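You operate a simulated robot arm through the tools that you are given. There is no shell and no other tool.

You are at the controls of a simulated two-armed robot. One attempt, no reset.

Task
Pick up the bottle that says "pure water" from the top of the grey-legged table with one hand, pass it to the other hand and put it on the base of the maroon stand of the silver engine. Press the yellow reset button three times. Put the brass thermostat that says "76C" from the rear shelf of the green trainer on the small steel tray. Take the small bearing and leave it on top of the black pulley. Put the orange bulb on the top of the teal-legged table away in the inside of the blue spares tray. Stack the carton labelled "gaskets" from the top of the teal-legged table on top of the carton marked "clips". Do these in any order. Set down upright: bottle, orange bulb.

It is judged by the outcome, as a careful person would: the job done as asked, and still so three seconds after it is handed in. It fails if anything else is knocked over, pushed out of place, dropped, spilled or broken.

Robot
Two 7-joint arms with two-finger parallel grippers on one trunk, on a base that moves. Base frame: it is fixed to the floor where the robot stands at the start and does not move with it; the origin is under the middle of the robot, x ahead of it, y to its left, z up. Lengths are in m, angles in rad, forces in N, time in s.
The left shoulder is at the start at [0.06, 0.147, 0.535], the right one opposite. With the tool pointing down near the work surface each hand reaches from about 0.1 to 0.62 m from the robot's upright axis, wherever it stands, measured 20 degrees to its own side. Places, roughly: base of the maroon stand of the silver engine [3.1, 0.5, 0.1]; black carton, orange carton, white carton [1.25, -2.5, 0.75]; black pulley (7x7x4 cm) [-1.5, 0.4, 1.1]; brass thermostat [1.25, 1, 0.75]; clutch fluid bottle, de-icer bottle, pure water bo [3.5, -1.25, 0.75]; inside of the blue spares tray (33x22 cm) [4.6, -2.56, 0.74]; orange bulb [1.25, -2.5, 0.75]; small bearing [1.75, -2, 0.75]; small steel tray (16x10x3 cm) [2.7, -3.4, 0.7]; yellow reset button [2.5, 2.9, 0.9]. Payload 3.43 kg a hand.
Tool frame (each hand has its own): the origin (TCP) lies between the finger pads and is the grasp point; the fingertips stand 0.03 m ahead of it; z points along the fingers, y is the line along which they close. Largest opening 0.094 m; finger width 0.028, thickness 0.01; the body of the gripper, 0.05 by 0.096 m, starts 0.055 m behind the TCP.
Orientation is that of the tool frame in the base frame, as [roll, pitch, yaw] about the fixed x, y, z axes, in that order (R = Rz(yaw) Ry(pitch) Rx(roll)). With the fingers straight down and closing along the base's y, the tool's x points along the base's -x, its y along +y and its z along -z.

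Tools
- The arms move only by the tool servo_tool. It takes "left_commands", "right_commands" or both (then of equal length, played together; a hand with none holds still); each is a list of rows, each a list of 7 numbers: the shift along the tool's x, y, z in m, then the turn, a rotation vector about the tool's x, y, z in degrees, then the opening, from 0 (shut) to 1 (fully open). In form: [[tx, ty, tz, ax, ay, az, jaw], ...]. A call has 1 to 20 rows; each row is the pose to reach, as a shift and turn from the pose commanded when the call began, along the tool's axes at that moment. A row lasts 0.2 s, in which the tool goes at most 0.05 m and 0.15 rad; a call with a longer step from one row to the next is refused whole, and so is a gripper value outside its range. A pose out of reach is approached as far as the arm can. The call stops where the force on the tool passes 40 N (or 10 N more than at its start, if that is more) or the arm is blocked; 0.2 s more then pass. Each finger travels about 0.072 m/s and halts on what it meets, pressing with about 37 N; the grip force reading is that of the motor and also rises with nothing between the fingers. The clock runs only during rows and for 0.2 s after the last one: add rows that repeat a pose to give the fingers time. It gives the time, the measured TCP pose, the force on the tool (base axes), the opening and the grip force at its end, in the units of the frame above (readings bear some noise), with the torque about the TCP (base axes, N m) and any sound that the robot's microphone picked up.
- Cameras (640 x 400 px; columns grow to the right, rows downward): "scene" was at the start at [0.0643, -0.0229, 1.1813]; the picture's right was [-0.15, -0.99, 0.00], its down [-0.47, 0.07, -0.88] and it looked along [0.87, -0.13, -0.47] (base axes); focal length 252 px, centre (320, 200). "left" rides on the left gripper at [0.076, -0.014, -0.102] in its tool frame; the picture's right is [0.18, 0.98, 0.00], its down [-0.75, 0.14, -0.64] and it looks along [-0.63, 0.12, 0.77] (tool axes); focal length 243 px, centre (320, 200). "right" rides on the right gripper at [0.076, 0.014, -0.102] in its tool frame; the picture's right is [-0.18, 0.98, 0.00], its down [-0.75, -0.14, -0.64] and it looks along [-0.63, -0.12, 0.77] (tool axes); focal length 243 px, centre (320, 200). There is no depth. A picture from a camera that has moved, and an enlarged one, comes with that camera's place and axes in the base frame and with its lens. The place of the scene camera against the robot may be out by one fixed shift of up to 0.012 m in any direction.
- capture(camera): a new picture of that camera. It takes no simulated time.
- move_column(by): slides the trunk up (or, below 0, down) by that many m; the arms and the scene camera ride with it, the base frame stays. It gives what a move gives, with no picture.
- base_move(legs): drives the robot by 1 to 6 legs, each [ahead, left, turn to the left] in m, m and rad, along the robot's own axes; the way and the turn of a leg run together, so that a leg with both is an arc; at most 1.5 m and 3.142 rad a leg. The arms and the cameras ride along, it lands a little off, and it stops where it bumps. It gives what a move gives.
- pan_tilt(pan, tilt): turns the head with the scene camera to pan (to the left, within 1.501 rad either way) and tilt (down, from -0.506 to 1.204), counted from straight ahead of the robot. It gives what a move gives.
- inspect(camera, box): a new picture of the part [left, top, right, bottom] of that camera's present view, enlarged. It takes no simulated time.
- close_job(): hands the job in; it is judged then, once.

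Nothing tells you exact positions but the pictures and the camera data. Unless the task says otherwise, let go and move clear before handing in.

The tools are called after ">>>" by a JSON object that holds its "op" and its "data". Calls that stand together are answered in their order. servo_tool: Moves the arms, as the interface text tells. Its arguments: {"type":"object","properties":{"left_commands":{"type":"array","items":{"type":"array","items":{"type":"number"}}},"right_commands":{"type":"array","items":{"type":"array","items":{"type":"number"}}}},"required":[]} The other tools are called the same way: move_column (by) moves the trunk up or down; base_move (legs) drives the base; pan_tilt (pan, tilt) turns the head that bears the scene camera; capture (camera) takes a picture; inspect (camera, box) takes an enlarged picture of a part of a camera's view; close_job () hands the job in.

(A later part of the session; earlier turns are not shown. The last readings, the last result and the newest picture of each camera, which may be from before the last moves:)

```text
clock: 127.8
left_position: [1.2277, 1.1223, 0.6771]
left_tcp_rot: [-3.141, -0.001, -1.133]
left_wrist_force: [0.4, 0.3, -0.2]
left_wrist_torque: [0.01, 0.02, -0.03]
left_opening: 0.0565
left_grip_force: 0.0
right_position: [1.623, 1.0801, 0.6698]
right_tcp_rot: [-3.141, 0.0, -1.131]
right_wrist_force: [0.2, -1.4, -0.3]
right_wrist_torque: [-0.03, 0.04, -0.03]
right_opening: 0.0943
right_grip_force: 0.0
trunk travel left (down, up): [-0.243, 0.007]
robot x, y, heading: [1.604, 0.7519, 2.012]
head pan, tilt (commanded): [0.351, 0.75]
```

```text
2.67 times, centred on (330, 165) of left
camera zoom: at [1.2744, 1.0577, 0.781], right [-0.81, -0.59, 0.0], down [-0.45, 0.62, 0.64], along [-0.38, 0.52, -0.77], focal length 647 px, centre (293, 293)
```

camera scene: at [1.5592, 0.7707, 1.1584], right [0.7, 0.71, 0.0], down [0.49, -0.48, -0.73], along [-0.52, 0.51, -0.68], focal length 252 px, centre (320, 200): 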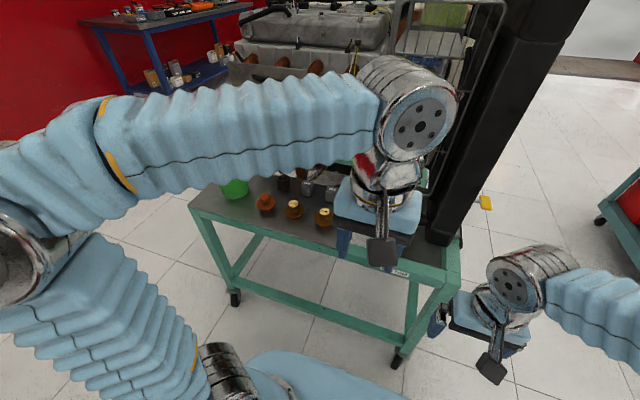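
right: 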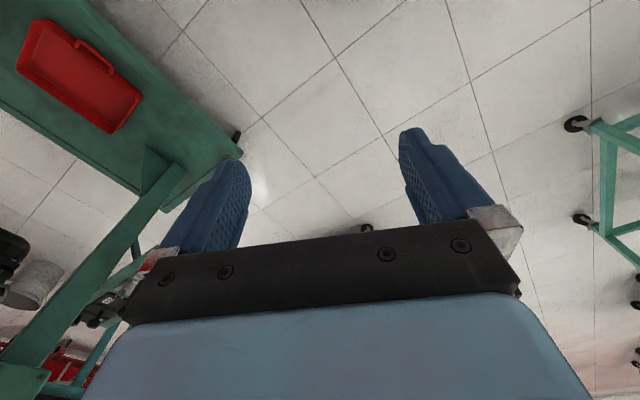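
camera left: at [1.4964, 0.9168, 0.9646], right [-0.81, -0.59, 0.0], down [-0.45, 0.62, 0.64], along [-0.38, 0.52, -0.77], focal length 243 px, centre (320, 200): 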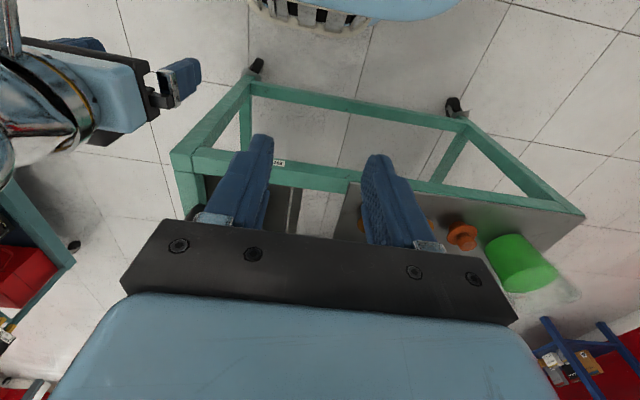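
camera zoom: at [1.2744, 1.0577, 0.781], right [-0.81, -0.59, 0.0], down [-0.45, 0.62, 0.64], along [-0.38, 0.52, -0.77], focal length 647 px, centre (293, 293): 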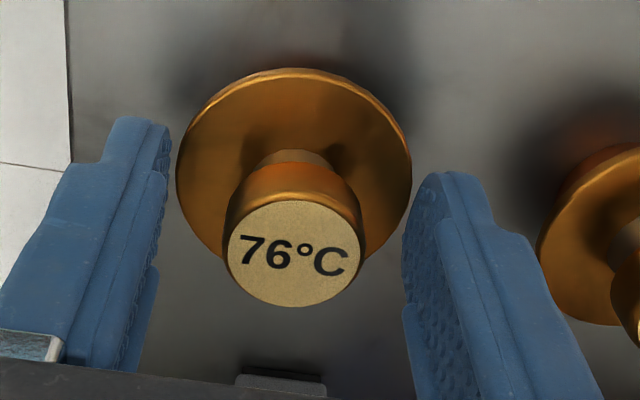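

The knob is centred again. I'll close, wait, then lift only 2 cm slowly and check the opening.

>>> {"op": "servo_tool", "data": {"left_commands": [[0, 0, 0.001, 0, 0, 0, 0], [0, 0, 0.001, 0, 0, 0, 0], [0, 0, 0.001, 0, 0, 0, 0], [0, 0, 0.001, 0, 0, 0, 0], [0, 0, 0.001, 0, 0, 0, 0]]}}

>>> {"op": "servo_tool", "data": {"left_commands": [[0, 0, -0.003, 0, 0, 0, 0], [0, 0, -0.006, 0, 0, 0, 0], [0, 0, -0.009, 0, 0, 0, 0], [0, 0, -0.012, 0, 0, 0, 0]]}}

>>> {"op": "inspect", "data": {"camera": "left", "box": [220, 90, 440, 240]}}

```text
clock: 129.0
left_position: [1.2274, 1.1207, 0.6779]
left_tcp_rot: [-3.141, -0.001, -1.131]
left_wrist_force: [1.4, 2.5, 13.5]
left_wrist_torque: [0.12, -0.02, 0.01]
left_opening: 0.0285
left_grip_force: 37.2
right_position: [1.6236, 1.08, 0.67]
right_tcp_rot: [-3.141, 0.002, -1.131]
right_wrist_force: [-0.1, 0.2, -0.9]
right_wrist_torque: [0.0, -0.02, -0.03]
right_opening: 0.0939
right_grip_force: 0.0
trunk travel left (down, up): [-0.243, 0.007]
robot x, y, heading: [1.597, 0.753, 2.006]
head pan, tilt (commanded): [0.351, 0.75]
```

```text
clock: 130.0
left_position: [1.2273, 1.1217, 0.6889]
left_tcp_rot: [3.141, 0.001, -1.129]
left_wrist_force: [0.0, 0.9, -0.4]
left_wrist_torque: [0.0, 0.01, -0.03]
left_opening: 0.0281
left_grip_force: 37.4
right_position: [1.6234, 1.0799, 0.6713]
right_tcp_rot: [3.141, 0.001, -1.131]
right_wrist_force: [-0.9, 0.4, -0.8]
right_wrist_torque: [0.03, 0.0, 0.0]
right_opening: 0.094
right_grip_force: 0.0
trunk travel left (down, up): [-0.243, 0.007]
robot x, y, heading: [1.6031, 0.7469, 2.008]
head pan, tilt (commanded): [0.351, 0.75]
```

```text
2.67 times, centred on (330, 165) of left
camera zoom: at [1.2739, 1.0583, 0.7923], right [-0.81, -0.59, 0.0], down [-0.45, 0.62, 0.64], along [-0.38, 0.52, -0.77], focal length 647 px, centre (293, 293)
```

zoom: 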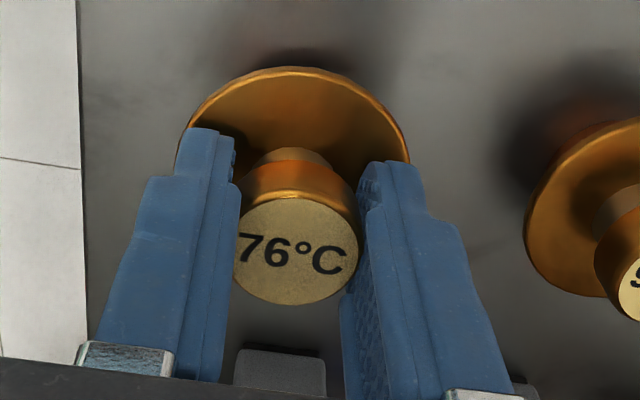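

The thermostat is rising with the hand this time. I'll continue lifting slowly and verify.

>>> {"op": "servo_tool", "data": {"left_commands": [[0, 0, -0.005, 0, 0, 0, 0], [0, 0, -0.01, 0, 0, 0, 0], [0, 0, -0.015, 0, 0, 0, 0], [0, 0, -0.02, 0, 0, 0, 0], [0, 0, -0.025, 0, 0, 0, 0], [0, 0, -0.03, 0, 0, 0, 0]]}}

>>> {"op": "inspect", "data": {"camera": "left", "box": [220, 90, 440, 240]}}

>>> {"op": "inspect", "data": {"camera": "scene", "box": [230, 150, 390, 250]}}

```text
clock: 131.4
left_position: [1.2283, 1.1201, 0.719]
left_tcp_rot: [3.14, 0.001, -1.131]
left_wrist_force: [0.0, -0.8, -0.6]
left_wrist_torque: [-0.01, -0.01, -0.01]
left_opening: 0.0286
left_grip_force: 37.2
right_position: [1.6235, 1.0799, 0.6707]
right_tcp_rot: [3.141, 0.001, -1.128]
right_wrist_force: [0.4, 0.7, 0.3]
right_wrist_torque: [0.01, -0.02, 0.03]
right_opening: 0.0938
right_grip_force: 0.0
trunk travel left (down, up): [-0.243, 0.007]
robot x, y, heading: [1.5996, 0.7476, 2.011]
head pan, tilt (commanded): [0.351, 0.75]
```

```text
2.67 times, centred on (330, 165) of left
camera zoom: at [1.2742, 1.0581, 0.8221], right [-0.81, -0.59, 0.0], down [-0.45, 0.62, 0.64], along [-0.38, 0.52, -0.77], focal length 647 px, centre (293, 293)
```

zoom: 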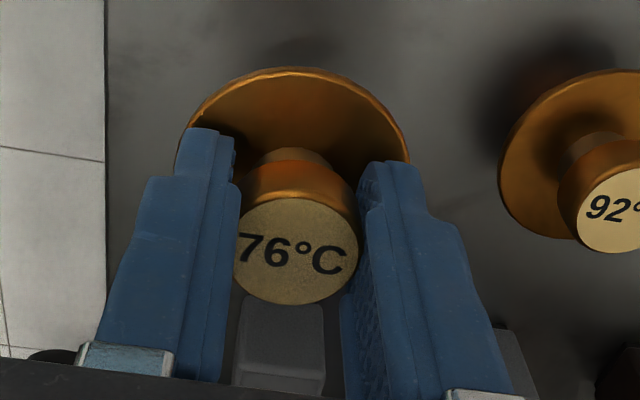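

```text
4.00 times, centred on (310, 200) of scene
camera zoom: at [1.5592, 0.771, 1.1584], right [0.7, 0.71, 0.0], down [0.49, -0.48, -0.73], along [-0.52, 0.51, -0.68], focal length 1008 px, centre (360, 200)
```

zoom: 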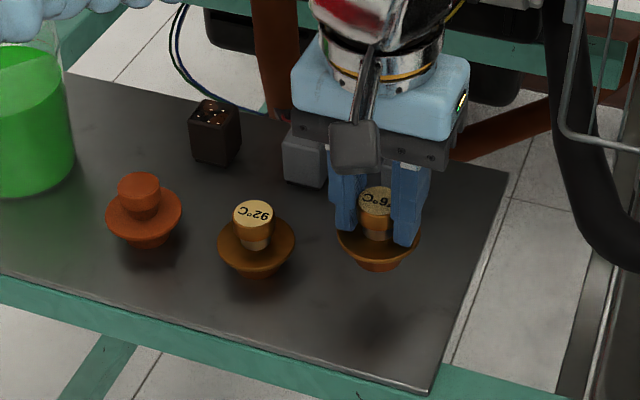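

Held well, with a clear shadow beneath it. I'll raise it further and bring it back toward the robot at a gentle pace.

>>> {"op": "servo_tool", "data": {"left_commands": [[0, 0, -0.015, 0, 0, 0, 0], [0, 0, -0.03, 0, 0, 0, 0], [0, 0, -0.045, 0, 0, 0, 0], [0, 0, -0.06, 0, 0, 0, 0], [0, 0, -0.075, 0, 0, 0, 0], [0, 0, -0.09, 0, 0, 0, 0], [0, 0, -0.105, 0, 0, 0, 0], [0, 0, -0.12, 0, 0, 0, 0], [0.015, 0, -0.13, 0, 0, 0, 0], [0.03, 0, -0.14, 0, 0, 0, 0], [0.045, 0, -0.14, 0, 0, 0, 0], [0.06, 0, -0.14, 0, 0, 0, 0], [0.075, 0, -0.14, 0, 0, 0, 0], [0.09, 0, -0.14, 0, 0, 0, 0], [0.105, 0, -0.14, 0, 0, 0, 0], [0.12, 0, -0.14, 0, 0, 0, 0], [0.135, 0, -0.14, 0, 0, 0, 0], [0.15, 0, -0.14, 0, 0, 0, 0], [0.165, 0, -0.14, 0, 0, 0, 0], [0.18, 0, -0.14, 0, 0, 0, 0]]}}

>>> {"op": "capture", "data": {"camera": "left"}}

```text
clock: 135.6
left_position: [1.3036, 0.9584, 0.8593]
left_tcp_rot: [3.14, -0.001, -1.133]
left_wrist_force: [0.2, 0.1, -0.9]
left_wrist_torque: [-0.02, 0.0, 0.02]
left_opening: 0.0282
left_grip_force: 36.5
right_position: [1.6233, 1.0808, 0.6706]
right_tcp_rot: [-3.141, -0.001, -1.132]
right_wrist_force: [0.0, 0.2, 0.1]
right_wrist_torque: [-0.01, 0.01, -0.01]
right_opening: 0.0941
right_grip_force: 0.0
trunk travel left (down, up): [-0.243, 0.007]
robot x, y, heading: [1.5987, 0.747, 2.011]
head pan, tilt (commanded): [0.351, 0.75]
```

```text
taken
camera left: at [1.3506, 0.8951, 0.9621], right [-0.81, -0.59, 0.0], down [-0.45, 0.62, 0.64], along [-0.38, 0.52, -0.77], focal length 243 px, centre (320, 200)
```

left: 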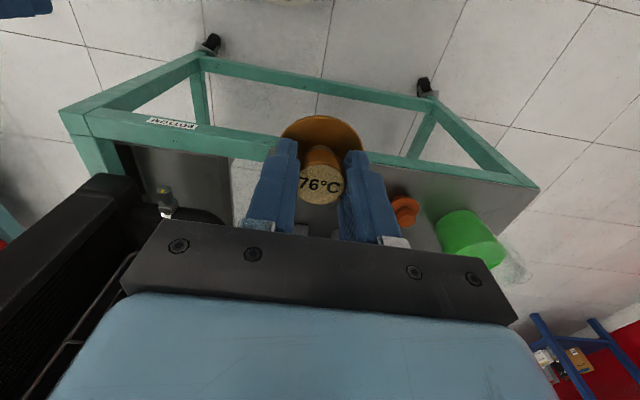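

The thermostat is secure in the left hand. I'll back off to the corridor's middle, lower the left hand out of the camera's way, and survey the way south.

>>> {"op": "base_move", "data": {"legs": [[-0.15, 0, 0]]}}

>>> {"op": "servo_tool", "data": {"left_commands": [[0.01, 0, 0.015, 0, 0, 0, 0], [0.02, 0, 0.03, 0, 0, 0, 0], [0.03, 0, 0.045, 0, 0, 0, 0], [0.03, 0, 0.06, 0, 0, 0, 0], [0.03, 0, 0.075, 0, 0, 0, 0], [0.03, 0, 0.09, 0, 0, 0, 0], [0.03, 0, 0.105, 0, 0, 0, 0], [0.03, 0, 0.12, 0, 0, 0, 0], [0.03, 0, 0.135, 0, 0, 0, 0], [0.03, 0, 0.15, 0, 0, 0, 0], [0.03, 0, 0.165, 0, 0, 0, 0]]}}

>>> {"op": "base_move", "data": {"legs": [[0, 0, 1.8]]}}

>>> {"op": "pan_tilt", "data": {"pan": 0.5, "tilt": 0.4}}

>>> {"op": "capture", "data": {"camera": "scene"}}

>>> {"op": "capture", "data": {"camera": "left"}}

```text
clock: 137.0
left_position: [1.3684, 0.8223, 0.8595]
left_tcp_rot: [3.14, 0.0, -1.131]
left_wrist_force: [0.0, -1.1, -0.8]
left_wrist_torque: [0.02, 0.01, 0.02]
left_opening: 0.0284
left_grip_force: 37.1
right_position: [1.6881, 0.944, 0.6702]
right_tcp_rot: [3.141, 0.0, -1.131]
right_wrist_force: [-0.1, -0.5, 0.1]
right_wrist_torque: [0.02, 0.02, 0.0]
right_opening: 0.0941
right_grip_force: 0.1
trunk travel left (down, up): [-0.243, 0.007]
robot x, y, heading: [1.6652, 0.6134, 2.011]
head pan, tilt (commanded): [0.351, 0.75]
```

```text
clock: 139.4
left_position: [1.3801, 0.795, 0.6945]
left_tcp_rot: [-3.139, 0.0, -1.132]
left_wrist_force: [-0.4, 0.0, -0.4]
left_wrist_torque: [-0.02, 0.02, 0.0]
left_opening: 0.0285
left_grip_force: 37.0
right_position: [1.6879, 0.9442, 0.6709]
right_tcp_rot: [3.141, 0.001, -1.132]
right_wrist_force: [-0.4, 0.1, -0.2]
right_wrist_torque: [-0.02, -0.02, 0.02]
right_opening: 0.0942
right_grip_force: 0.1
trunk travel left (down, up): [-0.243, 0.007]
robot x, y, heading: [1.6669, 0.6142, 2.008]
head pan, tilt (commanded): [0.351, 0.75]
```

```text
clock: 144.1
left_position: [1.5498, 0.2954, 0.6935]
left_tcp_rot: [3.141, 0.0, 0.66]
left_wrist_force: [0.4, 0.5, -1.0]
left_wrist_torque: [0.01, 0.01, 0.0]
left_opening: 0.0286
left_grip_force: 36.6
right_position: [1.3375, 0.5624, 0.6706]
right_tcp_rot: [-3.141, -0.001, 0.66]
right_wrist_force: [-0.4, -0.2, 0.3]
right_wrist_torque: [0.03, 0.0, -0.04]
right_opening: 0.0939
right_grip_force: 0.0
trunk travel left (down, up): [-0.243, 0.007]
robot x, y, heading: [1.6652, 0.6126, -2.48]
head pan, tilt (commanded): [0.351, 0.75]
```

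```text
clock: 145.0
left_position: [1.5495, 0.2951, 0.6949]
left_tcp_rot: [3.141, -0.001, 0.66]
left_wrist_force: [-0.6, 0.4, -1.1]
left_wrist_torque: [-0.03, 0.01, -0.02]
left_opening: 0.0284
left_grip_force: 37.3
right_position: [1.338, 0.5627, 0.6709]
right_tcp_rot: [-3.141, -0.001, 0.66]
right_wrist_force: [-0.5, -0.2, -1.1]
right_wrist_torque: [0.0, 0.01, -0.01]
right_opening: 0.0938
right_grip_force: 0.1
trunk travel left (down, up): [-0.243, 0.007]
robot x, y, heading: [1.6604, 0.616, -2.484]
head pan, tilt (commanded): [0.499, 0.4]
```

```text
taken
camera scene: at [1.6562, 0.5367, 1.1895], right [-0.92, 0.4, 0.0], down [0.16, 0.36, -0.92], along [-0.37, -0.84, -0.39], focal length 252 px, centre (320, 200)
```

scene: 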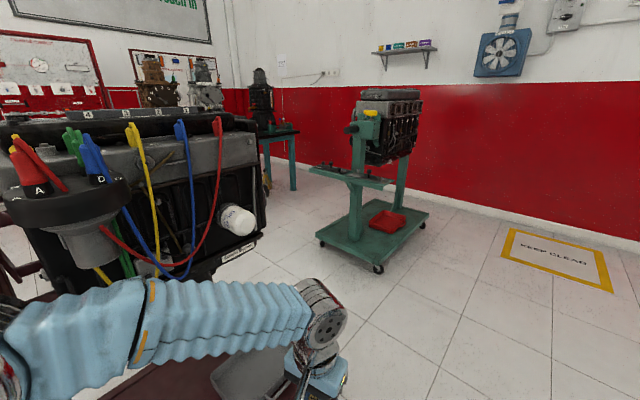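

```text
taken
camera left: at [1.6028, 0.3525, 0.7978], right [0.75, -0.66, 0.0], down [-0.51, -0.57, 0.64], along [-0.43, -0.48, -0.77], focal length 243 px, centre (320, 200)
```

left: 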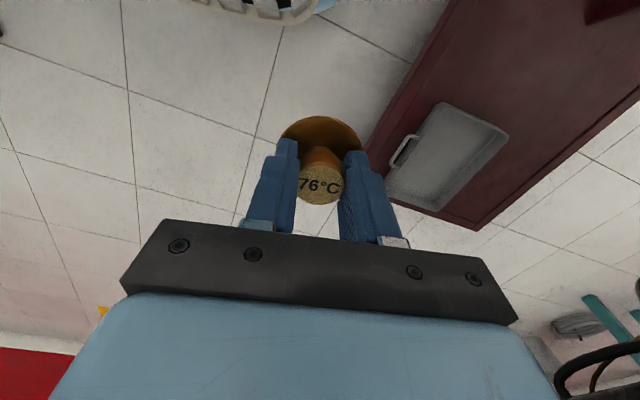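

I see the green stand with a side platform jutting into the lane, and the teal-legged table beyond. I'll zoom in to judge the passable width.

>>> {"op": "inspect", "data": {"camera": "scene", "box": [230, 60, 450, 280]}}

>>> {"op": "pan_tilt", "data": {"pan": 1.2, "tilt": 0.4}}

>>> {"op": "capture", "data": {"camera": "scene"}}

>>> {"op": "pan_tilt", "data": {"pan": -0.3, "tilt": 0.4}}

>>> {"op": "capture", "data": {"camera": "scene"}}

```text
1.82 times, centred on (340, 170) of scene
camera zoom: at [1.6562, 0.5367, 1.1895], right [-0.92, 0.4, 0.0], down [0.16, 0.36, -0.92], along [-0.37, -0.84, -0.39], focal length 458 px, centre (284, 254)
```

zoom: 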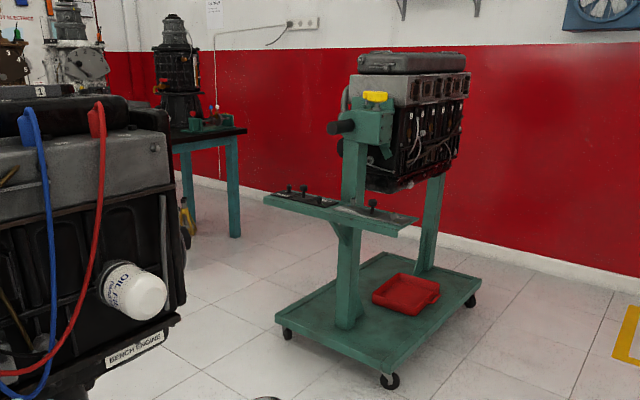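

```text
clock: 146.0
left_position: [1.5501, 0.2941, 0.6943]
left_tcp_rot: [3.141, 0.001, 0.661]
left_wrist_force: [0.3, -0.1, -1.6]
left_wrist_torque: [0.01, 0.02, 0.0]
left_opening: 0.0285
left_grip_force: 36.8
right_position: [1.3381, 0.5614, 0.6712]
right_tcp_rot: [3.141, 0.0, 0.66]
right_wrist_force: [0.0, -0.2, -0.4]
right_wrist_torque: [-0.02, 0.01, 0.01]
right_opening: 0.0939
right_grip_force: 0.0
trunk travel left (down, up): [-0.243, 0.007]
robot x, y, heading: [1.6664, 0.6094, -2.484]
head pan, tilt (commanded): [1.201, 0.4]
```

```text
taken
camera scene: at [1.7198, 0.5328, 1.1896], right [-0.96, -0.29, 0.0], down [-0.11, 0.37, -0.92], along [0.26, -0.88, -0.39], focal length 252 px, centre (320, 200)
```

scene: 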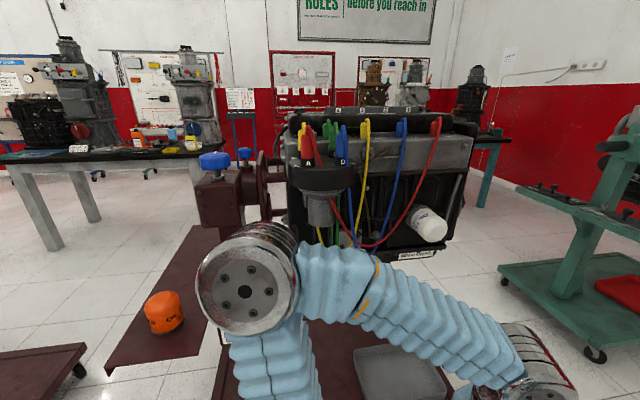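

```text
clock: 147.6
left_position: [1.5498, 0.2962, 0.6941]
left_tcp_rot: [-3.141, -0.001, 0.659]
left_wrist_force: [0.8, 0.1, -1.0]
left_wrist_torque: [-0.03, -0.02, -0.01]
left_opening: 0.0284
left_grip_force: 37.1
right_position: [1.3367, 0.5618, 0.6709]
right_tcp_rot: [3.141, -0.002, 0.659]
right_wrist_force: [0.5, 0.4, -0.3]
right_wrist_torque: [-0.01, 0.0, -0.01]
right_opening: 0.094
right_grip_force: 0.1
trunk travel left (down, up): [-0.243, 0.007]
robot x, y, heading: [1.663, 0.6092, -2.484]
head pan, tilt (commanded): [-0.3, 0.4]
```

```text
taken
camera scene: at [1.6066, 0.5889, 1.1896], right [-0.35, 0.94, 0.0], down [0.36, 0.14, -0.92], along [-0.86, -0.33, -0.39], focal length 252 px, centre (320, 200)
```

scene: 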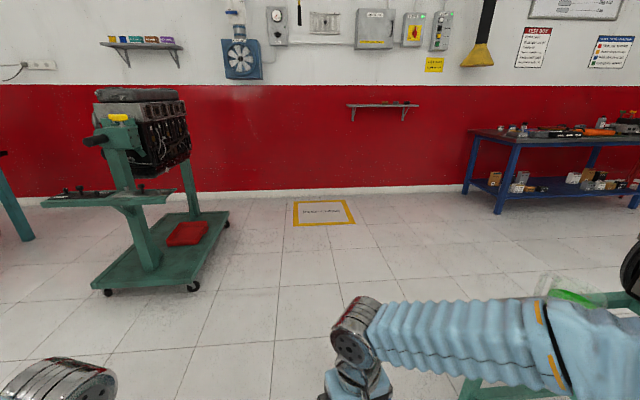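

The west side of the room is wide open, so I'll go round the green stand on the wall side: first back past my starting point.

>>> {"op": "base_move", "data": {"legs": [[0, 0, -0.316], [1.5, 0, 0], [0, 0, 0.42]]}}

>>> {"op": "pan_tilt", "data": {"pan": 0.6, "tilt": 0.4}}

>>> {"op": "capture", "data": {"camera": "scene"}}

>>> {"op": "capture", "data": {"camera": "left"}}

```text
clock: 157.3
left_position: [0.1632, -0.2126, 0.6944]
left_tcp_rot: [3.141, -0.001, 0.756]
left_wrist_force: [1.1, -0.3, -0.1]
left_wrist_torque: [-0.01, 0.01, 0.04]
left_opening: 0.0283
left_grip_force: 37.4
right_position: [-0.0733, 0.0337, 0.6698]
right_tcp_rot: [3.14, 0.003, 0.755]
right_wrist_force: [0.2, 0.5, 0.2]
right_wrist_torque: [0.01, -0.03, 0.01]
right_opening: 0.0938
right_grip_force: 0.1
trunk travel left (down, up): [-0.243, 0.007]
robot x, y, heading: [0.2466, 0.1151, -2.389]
head pan, tilt (commanded): [-0.3, 0.4]
```

```text
clock: 158.5
left_position: [0.1632, -0.2126, 0.6956]
left_tcp_rot: [3.141, 0.0, 0.756]
left_wrist_force: [0.1, -0.4, -1.1]
left_wrist_torque: [-0.02, -0.03, 0.0]
left_opening: 0.0283
left_grip_force: 36.5
right_position: [-0.0735, 0.033, 0.6693]
right_tcp_rot: [3.14, 0.001, 0.754]
right_wrist_force: [-0.1, -0.4, -0.8]
right_wrist_torque: [0.02, 0.0, 0.0]
right_opening: 0.094
right_grip_force: 0.0
trunk travel left (down, up): [-0.243, 0.007]
robot x, y, heading: [0.2427, 0.1149, -2.391]
head pan, tilt (commanded): [0.6, 0.4]
```

```text
taken
camera scene: at [0.2534, 0.0357, 1.1896], right [-0.98, 0.21, 0.0], down [0.08, 0.38, -0.92], along [-0.2, -0.9, -0.39], focal length 252 px, centre (320, 200)
```

scene: 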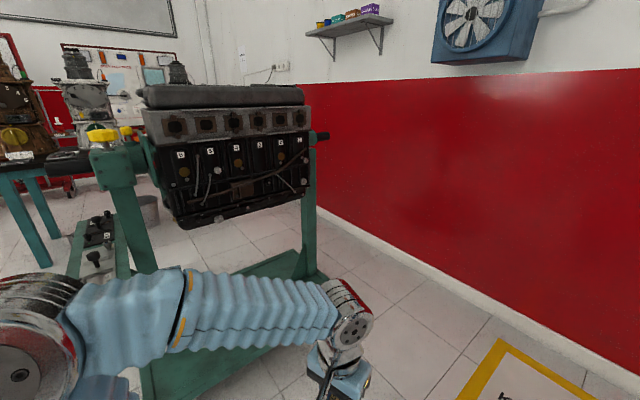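

```text
taken
camera left: at [0.2096, -0.1499, 0.7978], right [0.81, -0.59, 0.0], down [-0.45, -0.62, 0.64], along [-0.38, -0.52, -0.77], focal length 243 px, centre (320, 200)
```

left: 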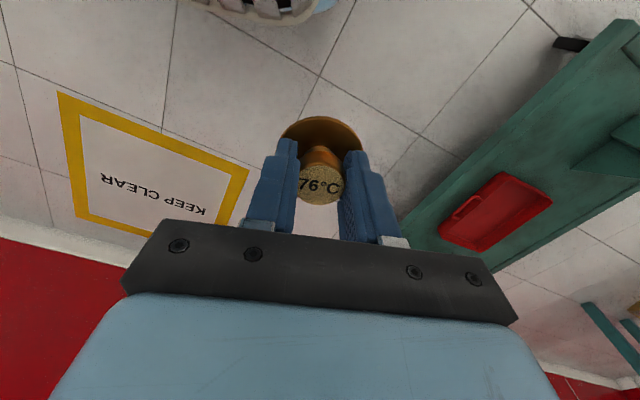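

The lane at the wall is only about 0.8 m wide by the green stand. I'll look down at my own body to measure how wide I am.

>>> {"op": "pan_tilt", "data": {"pan": 1.3, "tilt": 1.1}}

>>> {"op": "capture", "data": {"camera": "scene"}}

>>> {"op": "pan_tilt", "data": {"pan": -1.3, "tilt": 1.1}}

>>> {"op": "capture", "data": {"camera": "scene"}}

>>> {"op": "pan_tilt", "data": {"pan": 0.0, "tilt": 1.2}}

>>> {"op": "capture", "data": {"camera": "scene"}}

```text
clock: 159.6
left_position: [0.163, -0.2121, 0.6951]
left_tcp_rot: [-3.141, -0.001, 0.755]
left_wrist_force: [0.0, 0.1, -0.7]
left_wrist_torque: [-0.02, 0.01, -0.01]
left_opening: 0.0285
left_grip_force: 37.4
right_position: [-0.0746, 0.0335, 0.6701]
right_tcp_rot: [-3.141, -0.001, 0.754]
right_wrist_force: [0.5, 0.4, 0.7]
right_wrist_torque: [-0.02, -0.03, -0.01]
right_opening: 0.0942
right_grip_force: 0.1
trunk travel left (down, up): [-0.243, 0.007]
robot x, y, heading: [0.2496, 0.1191, -2.389]
head pan, tilt (commanded): [1.3, 1.1]
```

```text
taken
camera scene: at [0.3026, 0.0703, 1.1328], right [-0.89, -0.47, 0.0], down [-0.41, 0.79, -0.45], along [0.21, -0.4, -0.89], focal length 252 px, centre (320, 200)
```

scene: 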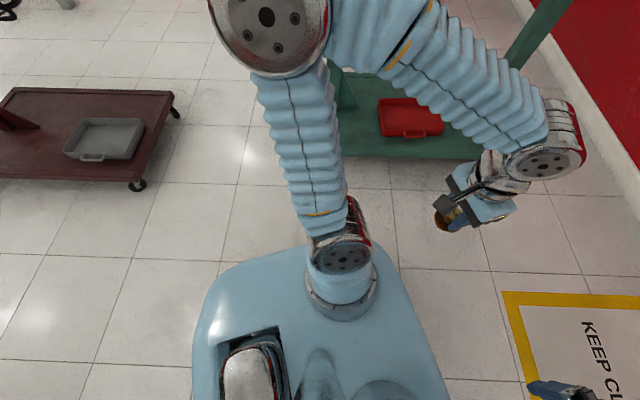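

```text
clock: 161.9
left_position: [0.1626, -0.2119, 0.6941]
left_tcp_rot: [3.141, 0.0, 0.756]
left_wrist_force: [0.6, -0.1, 0.3]
left_wrist_torque: [-0.01, -0.01, -0.03]
left_opening: 0.0284
left_grip_force: 36.3
right_position: [-0.0734, 0.0338, 0.6703]
right_tcp_rot: [-3.141, 0.0, 0.755]
right_wrist_force: [0.0, 0.3, -0.1]
right_wrist_torque: [0.03, -0.01, -0.01]
right_opening: 0.0938
right_grip_force: 0.1
trunk travel left (down, up): [-0.243, 0.007]
robot x, y, heading: [0.25, 0.1141, -2.391]
head pan, tilt (commanded): [-1.3, 1.1]
```

```text
taken
camera scene: at [0.2192, 0.1589, 1.1327], right [0.52, 0.86, 0.0], down [0.76, -0.46, -0.45], along [-0.39, 0.24, -0.89], focal length 252 px, centre (320, 200)
```

scene: 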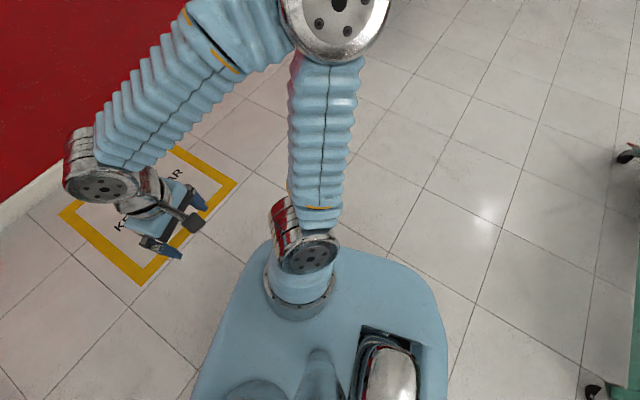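

```text
clock: 163.4
left_position: [0.1612, -0.2127, 0.6939]
left_tcp_rot: [3.141, -0.001, 0.757]
left_wrist_force: [0.2, 0.4, -1.1]
left_wrist_torque: [-0.02, 0.03, 0.03]
left_opening: 0.0283
left_grip_force: 37.2
right_position: [-0.0733, 0.0333, 0.6711]
right_tcp_rot: [3.141, 0.002, 0.753]
right_wrist_force: [-0.2, 0.4, -0.5]
right_wrist_torque: [0.0, -0.01, 0.03]
right_opening: 0.0938
right_grip_force: 0.0
trunk travel left (down, up): [-0.243, 0.007]
robot x, y, heading: [0.2466, 0.1123, -2.393]
head pan, tilt (commanded): [0.0, 1.201]
```

```text
taken
camera scene: at [0.2325, 0.0879, 1.1267], right [-0.69, 0.73, 0.0], down [0.68, 0.64, -0.36], along [-0.26, -0.25, -0.93], focal length 252 px, centre (320, 200)
```

scene: 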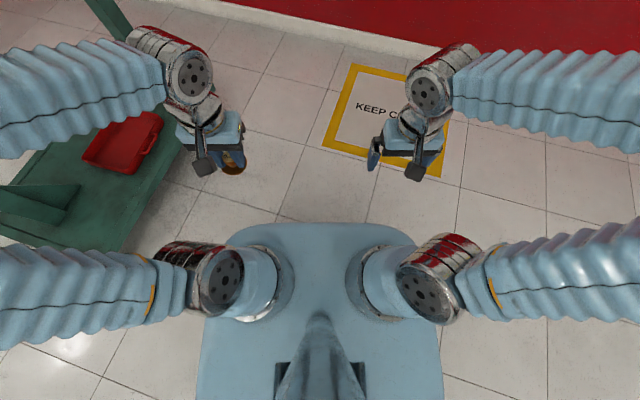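

My elbows stick out about ±0.55 m, so the wall lane is too tight. I'll use the wider east route: back along the corridor, past the silver engine stand, then south.

>>> {"op": "base_move", "data": {"legs": [[0, 0, 2.82], [0.3, -0.12, 0], [1.4, 0, 0]]}}

>>> {"op": "pan_tilt", "data": {"pan": 0.0, "tilt": 0.35}}

>>> {"op": "capture", "data": {"camera": "scene"}}

>>> {"op": "capture", "data": {"camera": "left"}}

```text
clock: 178.8
left_position: [2.0246, 1.0115, 0.6954]
left_tcp_rot: [-3.14, 0.001, -2.703]
left_wrist_force: [0.1, -0.1, 0.0]
left_wrist_torque: [0.03, -0.01, -0.03]
left_opening: 0.0286
left_grip_force: 36.9
right_position: [2.1736, 0.7046, 0.6702]
right_tcp_rot: [-3.14, 0.001, -2.704]
right_wrist_force: [-0.2, -0.4, -0.1]
right_wrist_torque: [-0.02, -0.02, 0.0]
right_opening: 0.094
right_grip_force: 0.1
trunk travel left (down, up): [-0.243, 0.007]
robot x, y, heading: [1.8431, 0.7267, 0.437]
head pan, tilt (commanded): [0.0, 1.201]
```

```text
clock: 179.9
left_position: [2.0241, 1.0103, 0.693]
left_tcp_rot: [3.141, 0.0, -2.701]
left_wrist_force: [-0.4, 0.2, 0.2]
left_wrist_torque: [0.0, -0.01, 0.0]
left_opening: 0.0283
left_grip_force: 37.1
right_position: [2.1725, 0.7055, 0.6717]
right_tcp_rot: [-3.141, 0.002, -2.704]
right_wrist_force: [-0.2, -0.7, -0.3]
right_wrist_torque: [-0.02, -0.01, 0.03]
right_opening: 0.094
right_grip_force: 0.0
trunk travel left (down, up): [-0.243, 0.007]
robot x, y, heading: [1.8436, 0.7261, 0.441]
head pan, tilt (commanded): [0.0, 0.351]
```

```text
taken
camera scene: at [1.9035, 0.7443, 1.194], right [0.43, -0.91, 0.0], down [-0.31, -0.15, -0.94], along [0.85, 0.4, -0.34], focal length 252 px, centre (320, 200)
```

scene: 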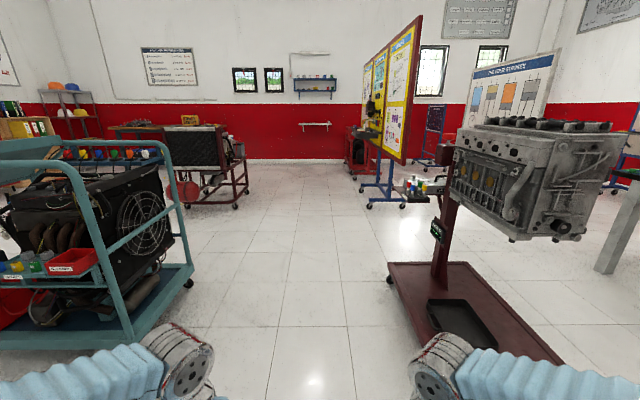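

```text
taken
camera left: at [1.9632, 0.9663, 0.7978], right [-0.58, 0.81, 0.0], down [0.62, 0.45, 0.64], along [0.52, 0.38, -0.77], focal length 243 px, centre (320, 200)
```

left: 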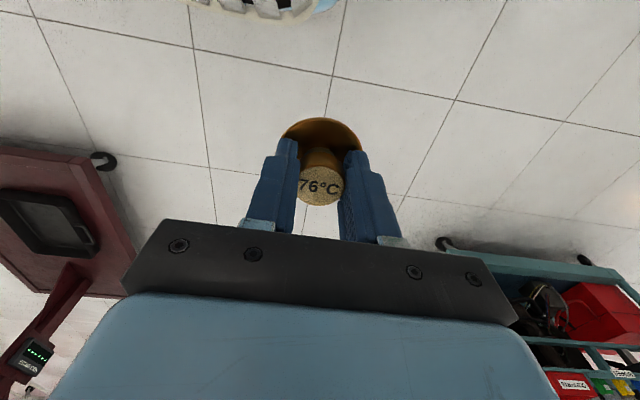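

The lane ahead is open; a small side shelf on the silver stand's post sticks out, so I'll pass it with extra room and then turn south past the stand's east end.

>>> {"op": "base_move", "data": {"legs": [[0.6, 0.26, 0], [1.4, 0, 0], [0.38, 0, 0], [0, 0, -1.58]]}}

>>> {"op": "pan_tilt", "data": {"pan": 0.0, "tilt": 0.35}}

>>> {"op": "capture", "data": {"camera": "scene"}}

>>> {"op": "capture", "data": {"camera": "left"}}

```text
clock: 196.0
left_position: [4.1742, 1.7796, 0.695]
left_tcp_rot: [-3.141, 0.001, 1.995]
left_wrist_force: [0.5, -0.4, -0.4]
left_wrist_torque: [0.01, -0.03, -0.01]
left_opening: 0.0282
left_grip_force: 37.1
right_position: [3.8652, 1.6359, 0.6692]
right_tcp_rot: [-3.141, 0.002, 1.996]
right_wrist_force: [0.1, 0.1, -0.6]
right_wrist_torque: [0.01, -0.02, -0.01]
right_opening: 0.0941
right_grip_force: 0.1
trunk travel left (down, up): [-0.243, 0.007]
robot x, y, heading: [3.8888, 1.9665, -1.14]
head pan, tilt (commanded): [0.0, 0.351]
```

```text
clock: 196.6
left_position: [4.1728, 1.7798, 0.695]
left_tcp_rot: [3.141, 0.0, 1.994]
left_wrist_force: [-0.2, -0.2, 0.0]
left_wrist_torque: [0.02, -0.01, -0.01]
left_opening: 0.0288
left_grip_force: 37.5
right_position: [3.8644, 1.6358, 0.6701]
right_tcp_rot: [3.14, 0.001, 1.994]
right_wrist_force: [-0.2, 0.0, -0.8]
right_wrist_torque: [-0.02, 0.02, 0.03]
right_opening: 0.0938
right_grip_force: 0.0
trunk travel left (down, up): [-0.243, 0.007]
robot x, y, heading: [3.8918, 1.9674, -1.147]
head pan, tilt (commanded): [0.0, 0.351]
```

```text
taken
camera scene: at [3.9214, 1.8989, 1.1941], right [-0.91, -0.41, 0.0], down [-0.14, 0.31, -0.94], along [0.39, -0.86, -0.34], focal length 252 px, centre (320, 200)
```

scene: 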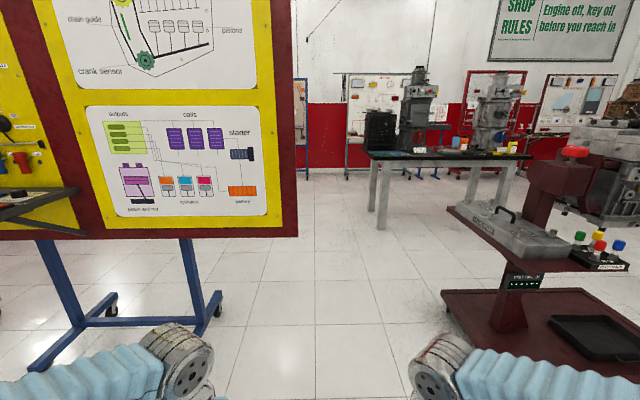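

```text
taken
camera left: at [4.1305, 1.8426, 0.7978], right [0.82, 0.57, 0.0], down [0.44, -0.63, 0.64], along [0.37, -0.53, -0.77], focal length 243 px, centre (320, 200)
```

left: 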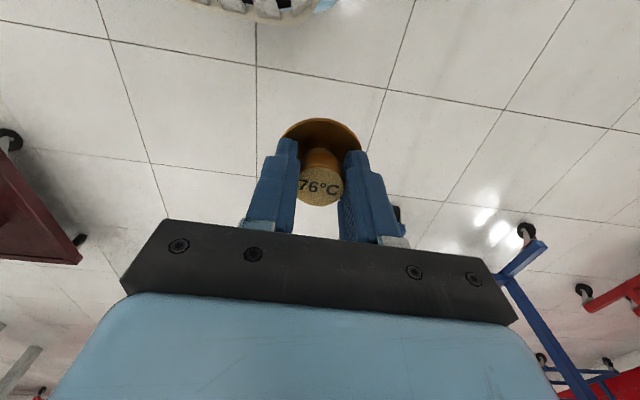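

The lane south pinches to about 0.7 m between the silver stand's side shelf and the yellow board's edge. I'll retract both hands, face west and take a measured look before strafing through sideways.

>>> {"op": "servo_tool", "data": {"left_commands": [[0.015, 0, 0, 0, 0, 0, 0], [0.03, 0, 0, 0, 0, 0, 0], [0.045, 0, 0, 0, 0, 0, 0], [0.06, 0, 0, 0, 0, 0, 0], [0.075, 0, 0, 0, 0, 0, 0], [0.08, 0, 0, 0, 0, 0, 0]], "right_commands": [[0.015, 0, 0, 0, 0, 0, 1], [0.03, 0, 0, 0, 0, 0, 1], [0.045, 0, 0, 0, 0, 0, 1], [0.06, 0, 0, 0, 0, 0, 1], [0.075, 0, 0, 0, 0, 0, 1], [0.08, 0, 0, 0, 0, 0, 1]]}}

>>> {"op": "base_move", "data": {"legs": [[0, 0, -1.565]]}}

>>> {"op": "pan_tilt", "data": {"pan": 0.8, "tilt": 0.5}}

>>> {"op": "capture", "data": {"camera": "scene"}}

>>> {"op": "pan_tilt", "data": {"pan": 1.5, "tilt": 0.4}}

>>> {"op": "capture", "data": {"camera": "scene"}}

```text
clock: 198.0
left_position: [4.1409, 1.8519, 0.6967]
left_tcp_rot: [3.141, 0.001, 1.996]
left_wrist_force: [-0.7, -0.4, -1.4]
left_wrist_torque: [0.01, 0.01, 0.03]
left_opening: 0.0283
left_grip_force: 37.2
right_position: [3.8395, 1.7002, 0.6823]
right_tcp_rot: [3.141, 0.001, 1.997]
right_wrist_force: [-0.3, 0.3, -0.2]
right_wrist_torque: [-0.06, -0.01, 0.01]
right_opening: 0.094
right_grip_force: 0.1
right hand out of reach, approached as far as the arm can: row 4, 5, 6
trunk travel left (down, up): [-0.243, 0.007]
robot x, y, heading: [3.8945, 1.9668, -1.138]
head pan, tilt (commanded): [0.0, 0.351]
```

```text
clock: 202.2
left_position: [3.7784, 1.7159, 0.6948]
left_tcp_rot: [-3.141, 0.0, 0.431]
left_wrist_force: [0.0, 0.3, -0.6]
left_wrist_torque: [-0.05, -0.01, -0.02]
left_opening: 0.0285
left_grip_force: 37.0
right_position: [3.6252, 2.0166, 0.6821]
right_tcp_rot: [-3.141, 0.001, 0.43]
right_wrist_force: [-0.3, 0.4, -1.2]
right_wrist_torque: [0.01, -0.01, 0.02]
right_opening: 0.0943
right_grip_force: 0.2
trunk travel left (down, up): [-0.243, 0.007]
robot x, y, heading: [3.8919, 1.9667, -2.71]
head pan, tilt (commanded): [0.0, 0.351]
```

```text
clock: 203.3
left_position: [3.7786, 1.7154, 0.6963]
left_tcp_rot: [-3.141, -0.001, 0.432]
left_wrist_force: [0.2, 0.2, 0.3]
left_wrist_torque: [0.01, 0.02, -0.04]
left_opening: 0.0285
left_grip_force: 37.1
right_position: [3.6246, 2.0159, 0.6828]
right_tcp_rot: [-3.141, -0.001, 0.431]
right_wrist_force: [-0.3, -1.0, 0.7]
right_wrist_torque: [-0.02, 0.03, -0.01]
right_opening: 0.094
right_grip_force: 0.1
trunk travel left (down, up): [-0.243, 0.007]
robot x, y, heading: [3.8922, 1.9694, -2.712]
head pan, tilt (commanded): [0.799, 0.499]
```

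```text
taken
camera scene: at [3.8922, 1.8832, 1.1804], right [-0.94, 0.33, 0.0], down [0.16, 0.45, -0.88], along [-0.29, -0.83, -0.48], focal length 252 px, centre (320, 200)
```

scene: 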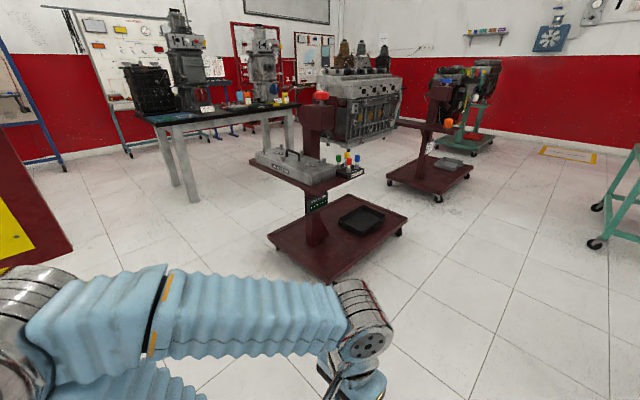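

```text
clock: 204.4
left_position: [3.7776, 1.7158, 0.6964]
left_tcp_rot: [3.142, -0.001, 0.43]
left_wrist_force: [0.0, 0.4, -1.0]
left_wrist_torque: [-0.02, 0.0, 0.01]
left_opening: 0.0282
left_grip_force: 37.1
right_position: [3.6249, 2.0157, 0.6829]
right_tcp_rot: [3.142, 0.0, 0.43]
right_wrist_force: [0.8, -0.2, 1.0]
right_wrist_torque: [0.0, 0.0, -0.02]
right_opening: 0.094
right_grip_force: 0.1
trunk travel left (down, up): [-0.243, 0.007]
robot x, y, heading: [3.8924, 1.9656, -2.712]
head pan, tilt (commanded): [1.499, 0.4]
```

```text
taken
camera scene: at [3.9551, 1.8822, 1.1896], right [-0.94, -0.35, 0.0], down [-0.14, 0.36, -0.92], along [0.32, -0.86, -0.39], focal length 252 px, centre (320, 200)
```

scene: 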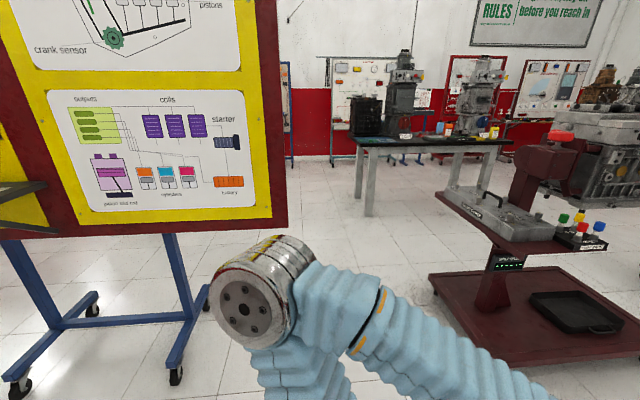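

Shelf edge is at about s=3.68 and the board edge at 4.43 in the room axis, so I'll move 0.24 m toward the stand and strafe left (south) through the middle, then check.

>>> {"op": "base_move", "data": {"legs": [[0.24, 0, 0], [0, 0.8, 0]]}}

>>> {"op": "pan_tilt", "data": {"pan": 1.0, "tilt": 0.6}}

>>> {"op": "capture", "data": {"camera": "scene"}}

>>> {"op": "capture", "data": {"camera": "left"}}

```text
clock: 210.1
left_position: [3.8879, 0.8898, 0.6963]
left_tcp_rot: [3.14, 0.001, 0.419]
left_wrist_force: [0.3, -0.2, -1.1]
left_wrist_torque: [-0.01, 0.01, 0.01]
left_opening: 0.0282
left_grip_force: 37.3
right_position: [3.7385, 1.1937, 0.6814]
right_tcp_rot: [-3.141, 0.001, 0.422]
right_wrist_force: [0.0, -0.1, 0.8]
right_wrist_torque: [-0.01, 0.01, 0.01]
right_opening: 0.0941
right_grip_force: 0.1
trunk travel left (down, up): [-0.243, 0.007]
robot x, y, heading: [4.0037, 1.1372, -2.718]
head pan, tilt (commanded): [1.499, 0.4]
```

```text
clock: 211.0
left_position: [3.8882, 0.891, 0.6961]
left_tcp_rot: [-3.141, 0.001, 0.421]
left_wrist_force: [-1.1, 0.6, -1.8]
left_wrist_torque: [0.02, 0.02, -0.01]
left_opening: 0.0283
left_grip_force: 36.8
right_position: [3.738, 1.1937, 0.6827]
right_tcp_rot: [-3.141, 0.0, 0.42]
right_wrist_force: [0.7, -0.1, 0.2]
right_wrist_torque: [0.02, 0.01, -0.05]
right_opening: 0.0942
right_grip_force: 0.0
trunk travel left (down, up): [-0.243, 0.007]
robot x, y, heading: [4.0025, 1.1414, -2.72]
head pan, tilt (commanded): [1.0, 0.6]
```

```text
taken
camera scene: at [4.0226, 1.0546, 1.1714], right [-0.99, 0.15, 0.0], down [0.08, 0.56, -0.83], along [-0.12, -0.82, -0.56], focal length 252 px, centre (320, 200)
```

scene: 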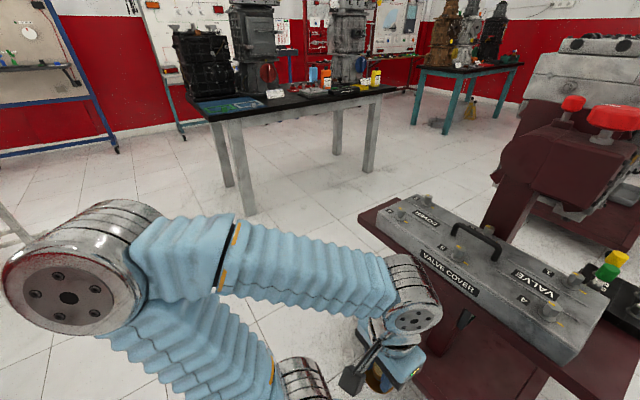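

```text
taken
camera left: at [3.9537, 0.9341, 0.7992], right [0.57, -0.82, 0.0], down [-0.63, -0.44, 0.64], along [-0.53, -0.37, -0.77], focal length 243 px, centre (320, 200)
```

left: 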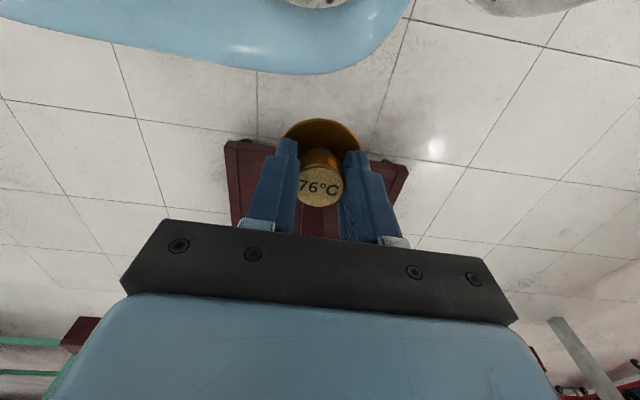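

Clearances look as computed, about 0.16 m from the shelf. I'll continue strafing 0.9 m south and then shift east to pass the grey table.

>>> {"op": "base_move", "data": {"legs": [[0, 0.95, 0], [-0.25, 0.3, 0]]}}

>>> {"op": "pan_tilt", "data": {"pan": 0.3, "tilt": 0.5}}

>>> {"op": "capture", "data": {"camera": "scene"}}

>>> {"op": "pan_tilt", "data": {"pan": 1.3, "tilt": 0.4}}

>>> {"op": "capture", "data": {"camera": "scene"}}

```text
clock: 218.1
left_position: [4.6287, -0.153, 0.6977]
left_tcp_rot: [3.141, 0.001, 0.415]
left_wrist_force: [-0.4, -0.3, -0.3]
left_wrist_torque: [0.0, 0.02, 0.02]
left_opening: 0.0284
left_grip_force: 36.5
right_position: [4.4806, 0.1502, 0.6816]
right_tcp_rot: [-3.141, 0.001, 0.412]
right_wrist_force: [-0.7, 0.5, -0.6]
right_wrist_torque: [-0.02, 0.02, 0.01]
right_opening: 0.0938
right_grip_force: 0.0
trunk travel left (down, up): [-0.243, 0.007]
robot x, y, heading: [4.7458, 0.095, -2.728]
head pan, tilt (commanded): [1.0, 0.6]
```

```text
clock: 219.1
left_position: [4.6295, -0.1543, 0.6953]
left_tcp_rot: [3.141, 0.001, 0.412]
left_wrist_force: [0.2, 0.1, -0.7]
left_wrist_torque: [0.05, -0.03, 0.01]
left_opening: 0.0282
left_grip_force: 37.7
right_position: [4.4822, 0.1515, 0.6823]
right_tcp_rot: [-3.141, 0.0, 0.412]
right_wrist_force: [-0.6, -0.2, 0.1]
right_wrist_torque: [-0.01, 0.0, 0.02]
right_opening: 0.0939
right_grip_force: 0.1
trunk travel left (down, up): [-0.243, 0.007]
robot x, y, heading: [4.7495, 0.0941, -2.73]
head pan, tilt (commanded): [0.3, 0.499]
```

```text
taken
camera scene: at [4.709, 0.0374, 1.1804], right [-0.66, 0.76, 0.0], down [0.36, 0.31, -0.88], along [-0.66, -0.58, -0.48], focal length 252 px, centre (320, 200)
```

scene: 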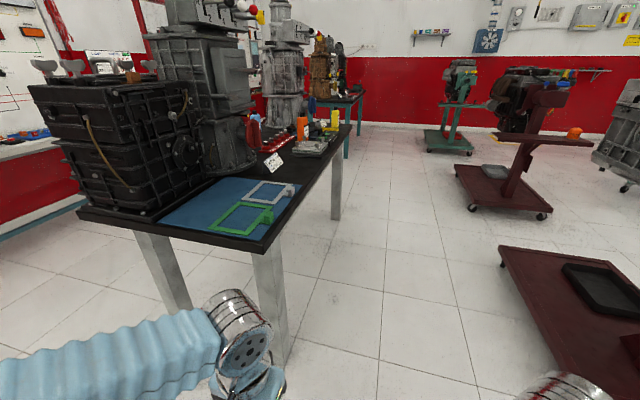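

```text
clock: 220.4
left_position: [4.6284, -0.1544, 0.697]
left_tcp_rot: [3.141, 0.0, 0.414]
left_wrist_force: [0.4, 0.4, -0.2]
left_wrist_torque: [-0.03, -0.01, -0.01]
left_opening: 0.0285
left_grip_force: 36.5
right_position: [4.4808, 0.1496, 0.6823]
right_tcp_rot: [3.141, 0.0, 0.412]
right_wrist_force: [-0.4, 0.0, 0.6]
right_wrist_torque: [-0.02, 0.01, -0.01]
right_opening: 0.0939
right_grip_force: 0.1
trunk travel left (down, up): [-0.243, 0.007]
robot x, y, heading: [4.7436, 0.0933, -2.725]
head pan, tilt (commanded): [1.3, 0.4]
```

```text
taken
camera scene: at [4.7909, 0.0053, 1.1896], right [-0.99, -0.14, 0.0], down [-0.06, 0.39, -0.92], along [0.13, -0.91, -0.39], focal length 252 px, centre (320, 200)
```

scene: 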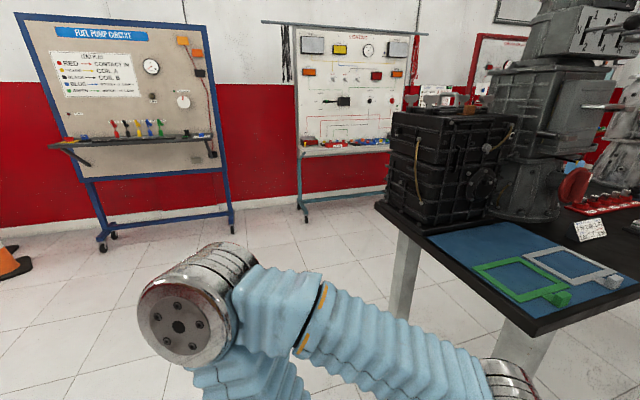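

I'm now east of the grey table with clear floor. I'll strafe south beyond its end, then turn to face the wall boards.

>>> {"op": "base_move", "data": {"legs": [[0, 1.45, 0]]}}

>>> {"op": "pan_tilt", "data": {"pan": 0.6, "tilt": 0.4}}

>>> {"op": "capture", "data": {"camera": "scene"}}

>>> {"op": "pan_tilt", "data": {"pan": 0.0, "tilt": 0.4}}

>>> {"op": "capture", "data": {"camera": "scene"}}

```text
clock: 227.6
left_position: [5.2116, -1.4741, 0.6952]
left_tcp_rot: [-3.141, 0.0, 0.417]
left_wrist_force: [-0.6, 0.2, -1.0]
left_wrist_torque: [0.0, 0.0, 0.02]
left_opening: 0.0284
left_grip_force: 36.8
right_position: [5.0628, -1.1707, 0.6818]
right_tcp_rot: [3.141, 0.002, 0.419]
right_wrist_force: [-0.2, -0.4, -1.2]
right_wrist_torque: [-0.01, 0.04, 0.02]
right_opening: 0.094
right_grip_force: 0.0
trunk travel left (down, up): [-0.243, 0.007]
robot x, y, heading: [5.3311, -1.2239, -2.726]
head pan, tilt (commanded): [1.3, 0.4]
```

```text
clock: 228.6
left_position: [5.2123, -1.4744, 0.696]
left_tcp_rot: [3.141, 0.001, 0.417]
left_wrist_force: [0.1, 0.4, -0.2]
left_wrist_torque: [-0.02, 0.02, 0.01]
left_opening: 0.0285
left_grip_force: 36.9
right_position: [5.0624, -1.1707, 0.6823]
right_tcp_rot: [-3.14, 0.002, 0.418]
right_wrist_force: [-0.2, -0.1, 0.1]
right_wrist_torque: [-0.03, 0.0, 0.03]
right_opening: 0.0941
right_grip_force: 0.1
trunk travel left (down, up): [-0.243, 0.007]
robot x, y, heading: [5.3299, -1.2278, -2.727]
head pan, tilt (commanded): [0.6, 0.4]
```

```text
taken
camera scene: at [5.3116, -1.3019, 1.1896], right [-0.85, 0.52, 0.0], down [0.2, 0.33, -0.92], along [-0.48, -0.78, -0.39], focal length 252 px, centre (320, 200)
```

scene: 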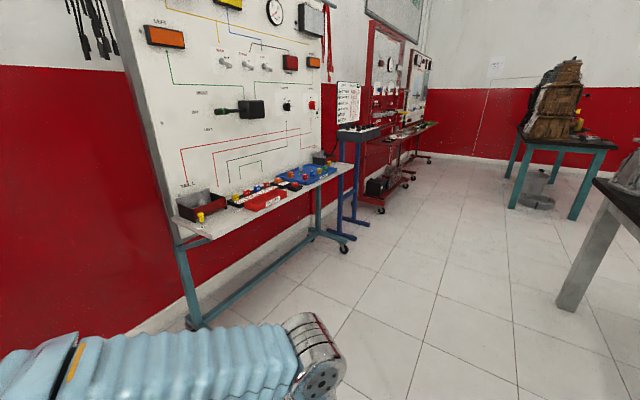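

```text
clock: 229.6
left_position: [5.2122, -1.4729, 0.6962]
left_tcp_rot: [-3.141, -0.001, 0.417]
left_wrist_force: [0.5, 0.6, -1.2]
left_wrist_torque: [0.02, -0.01, -0.04]
left_opening: 0.0284
left_grip_force: 37.2
right_position: [5.0636, -1.1694, 0.6828]
right_tcp_rot: [-3.141, -0.001, 0.418]
right_wrist_force: [-0.4, -0.6, 0.4]
right_wrist_torque: [-0.01, -0.02, 0.01]
right_opening: 0.0938
right_grip_force: 0.2
trunk travel left (down, up): [-0.243, 0.007]
robot x, y, heading: [5.3277, -1.2283, -2.724]
head pan, tilt (commanded): [0.0, 0.4]
```

```text
taken
camera scene: at [5.2755, -1.2606, 1.1896], right [-0.41, 0.91, 0.0], down [0.36, 0.16, -0.92], along [-0.84, -0.37, -0.39], focal length 252 px, centre (320, 200)
```

scene: 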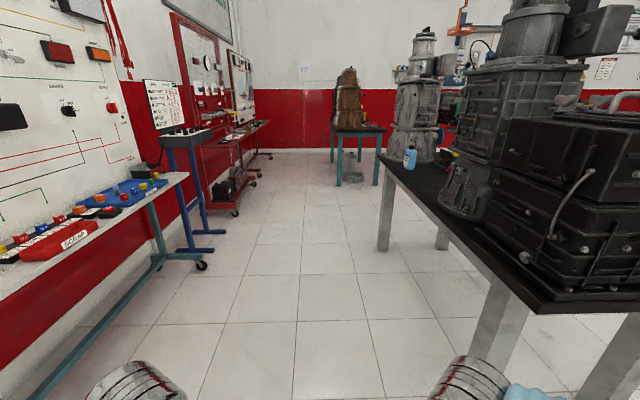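

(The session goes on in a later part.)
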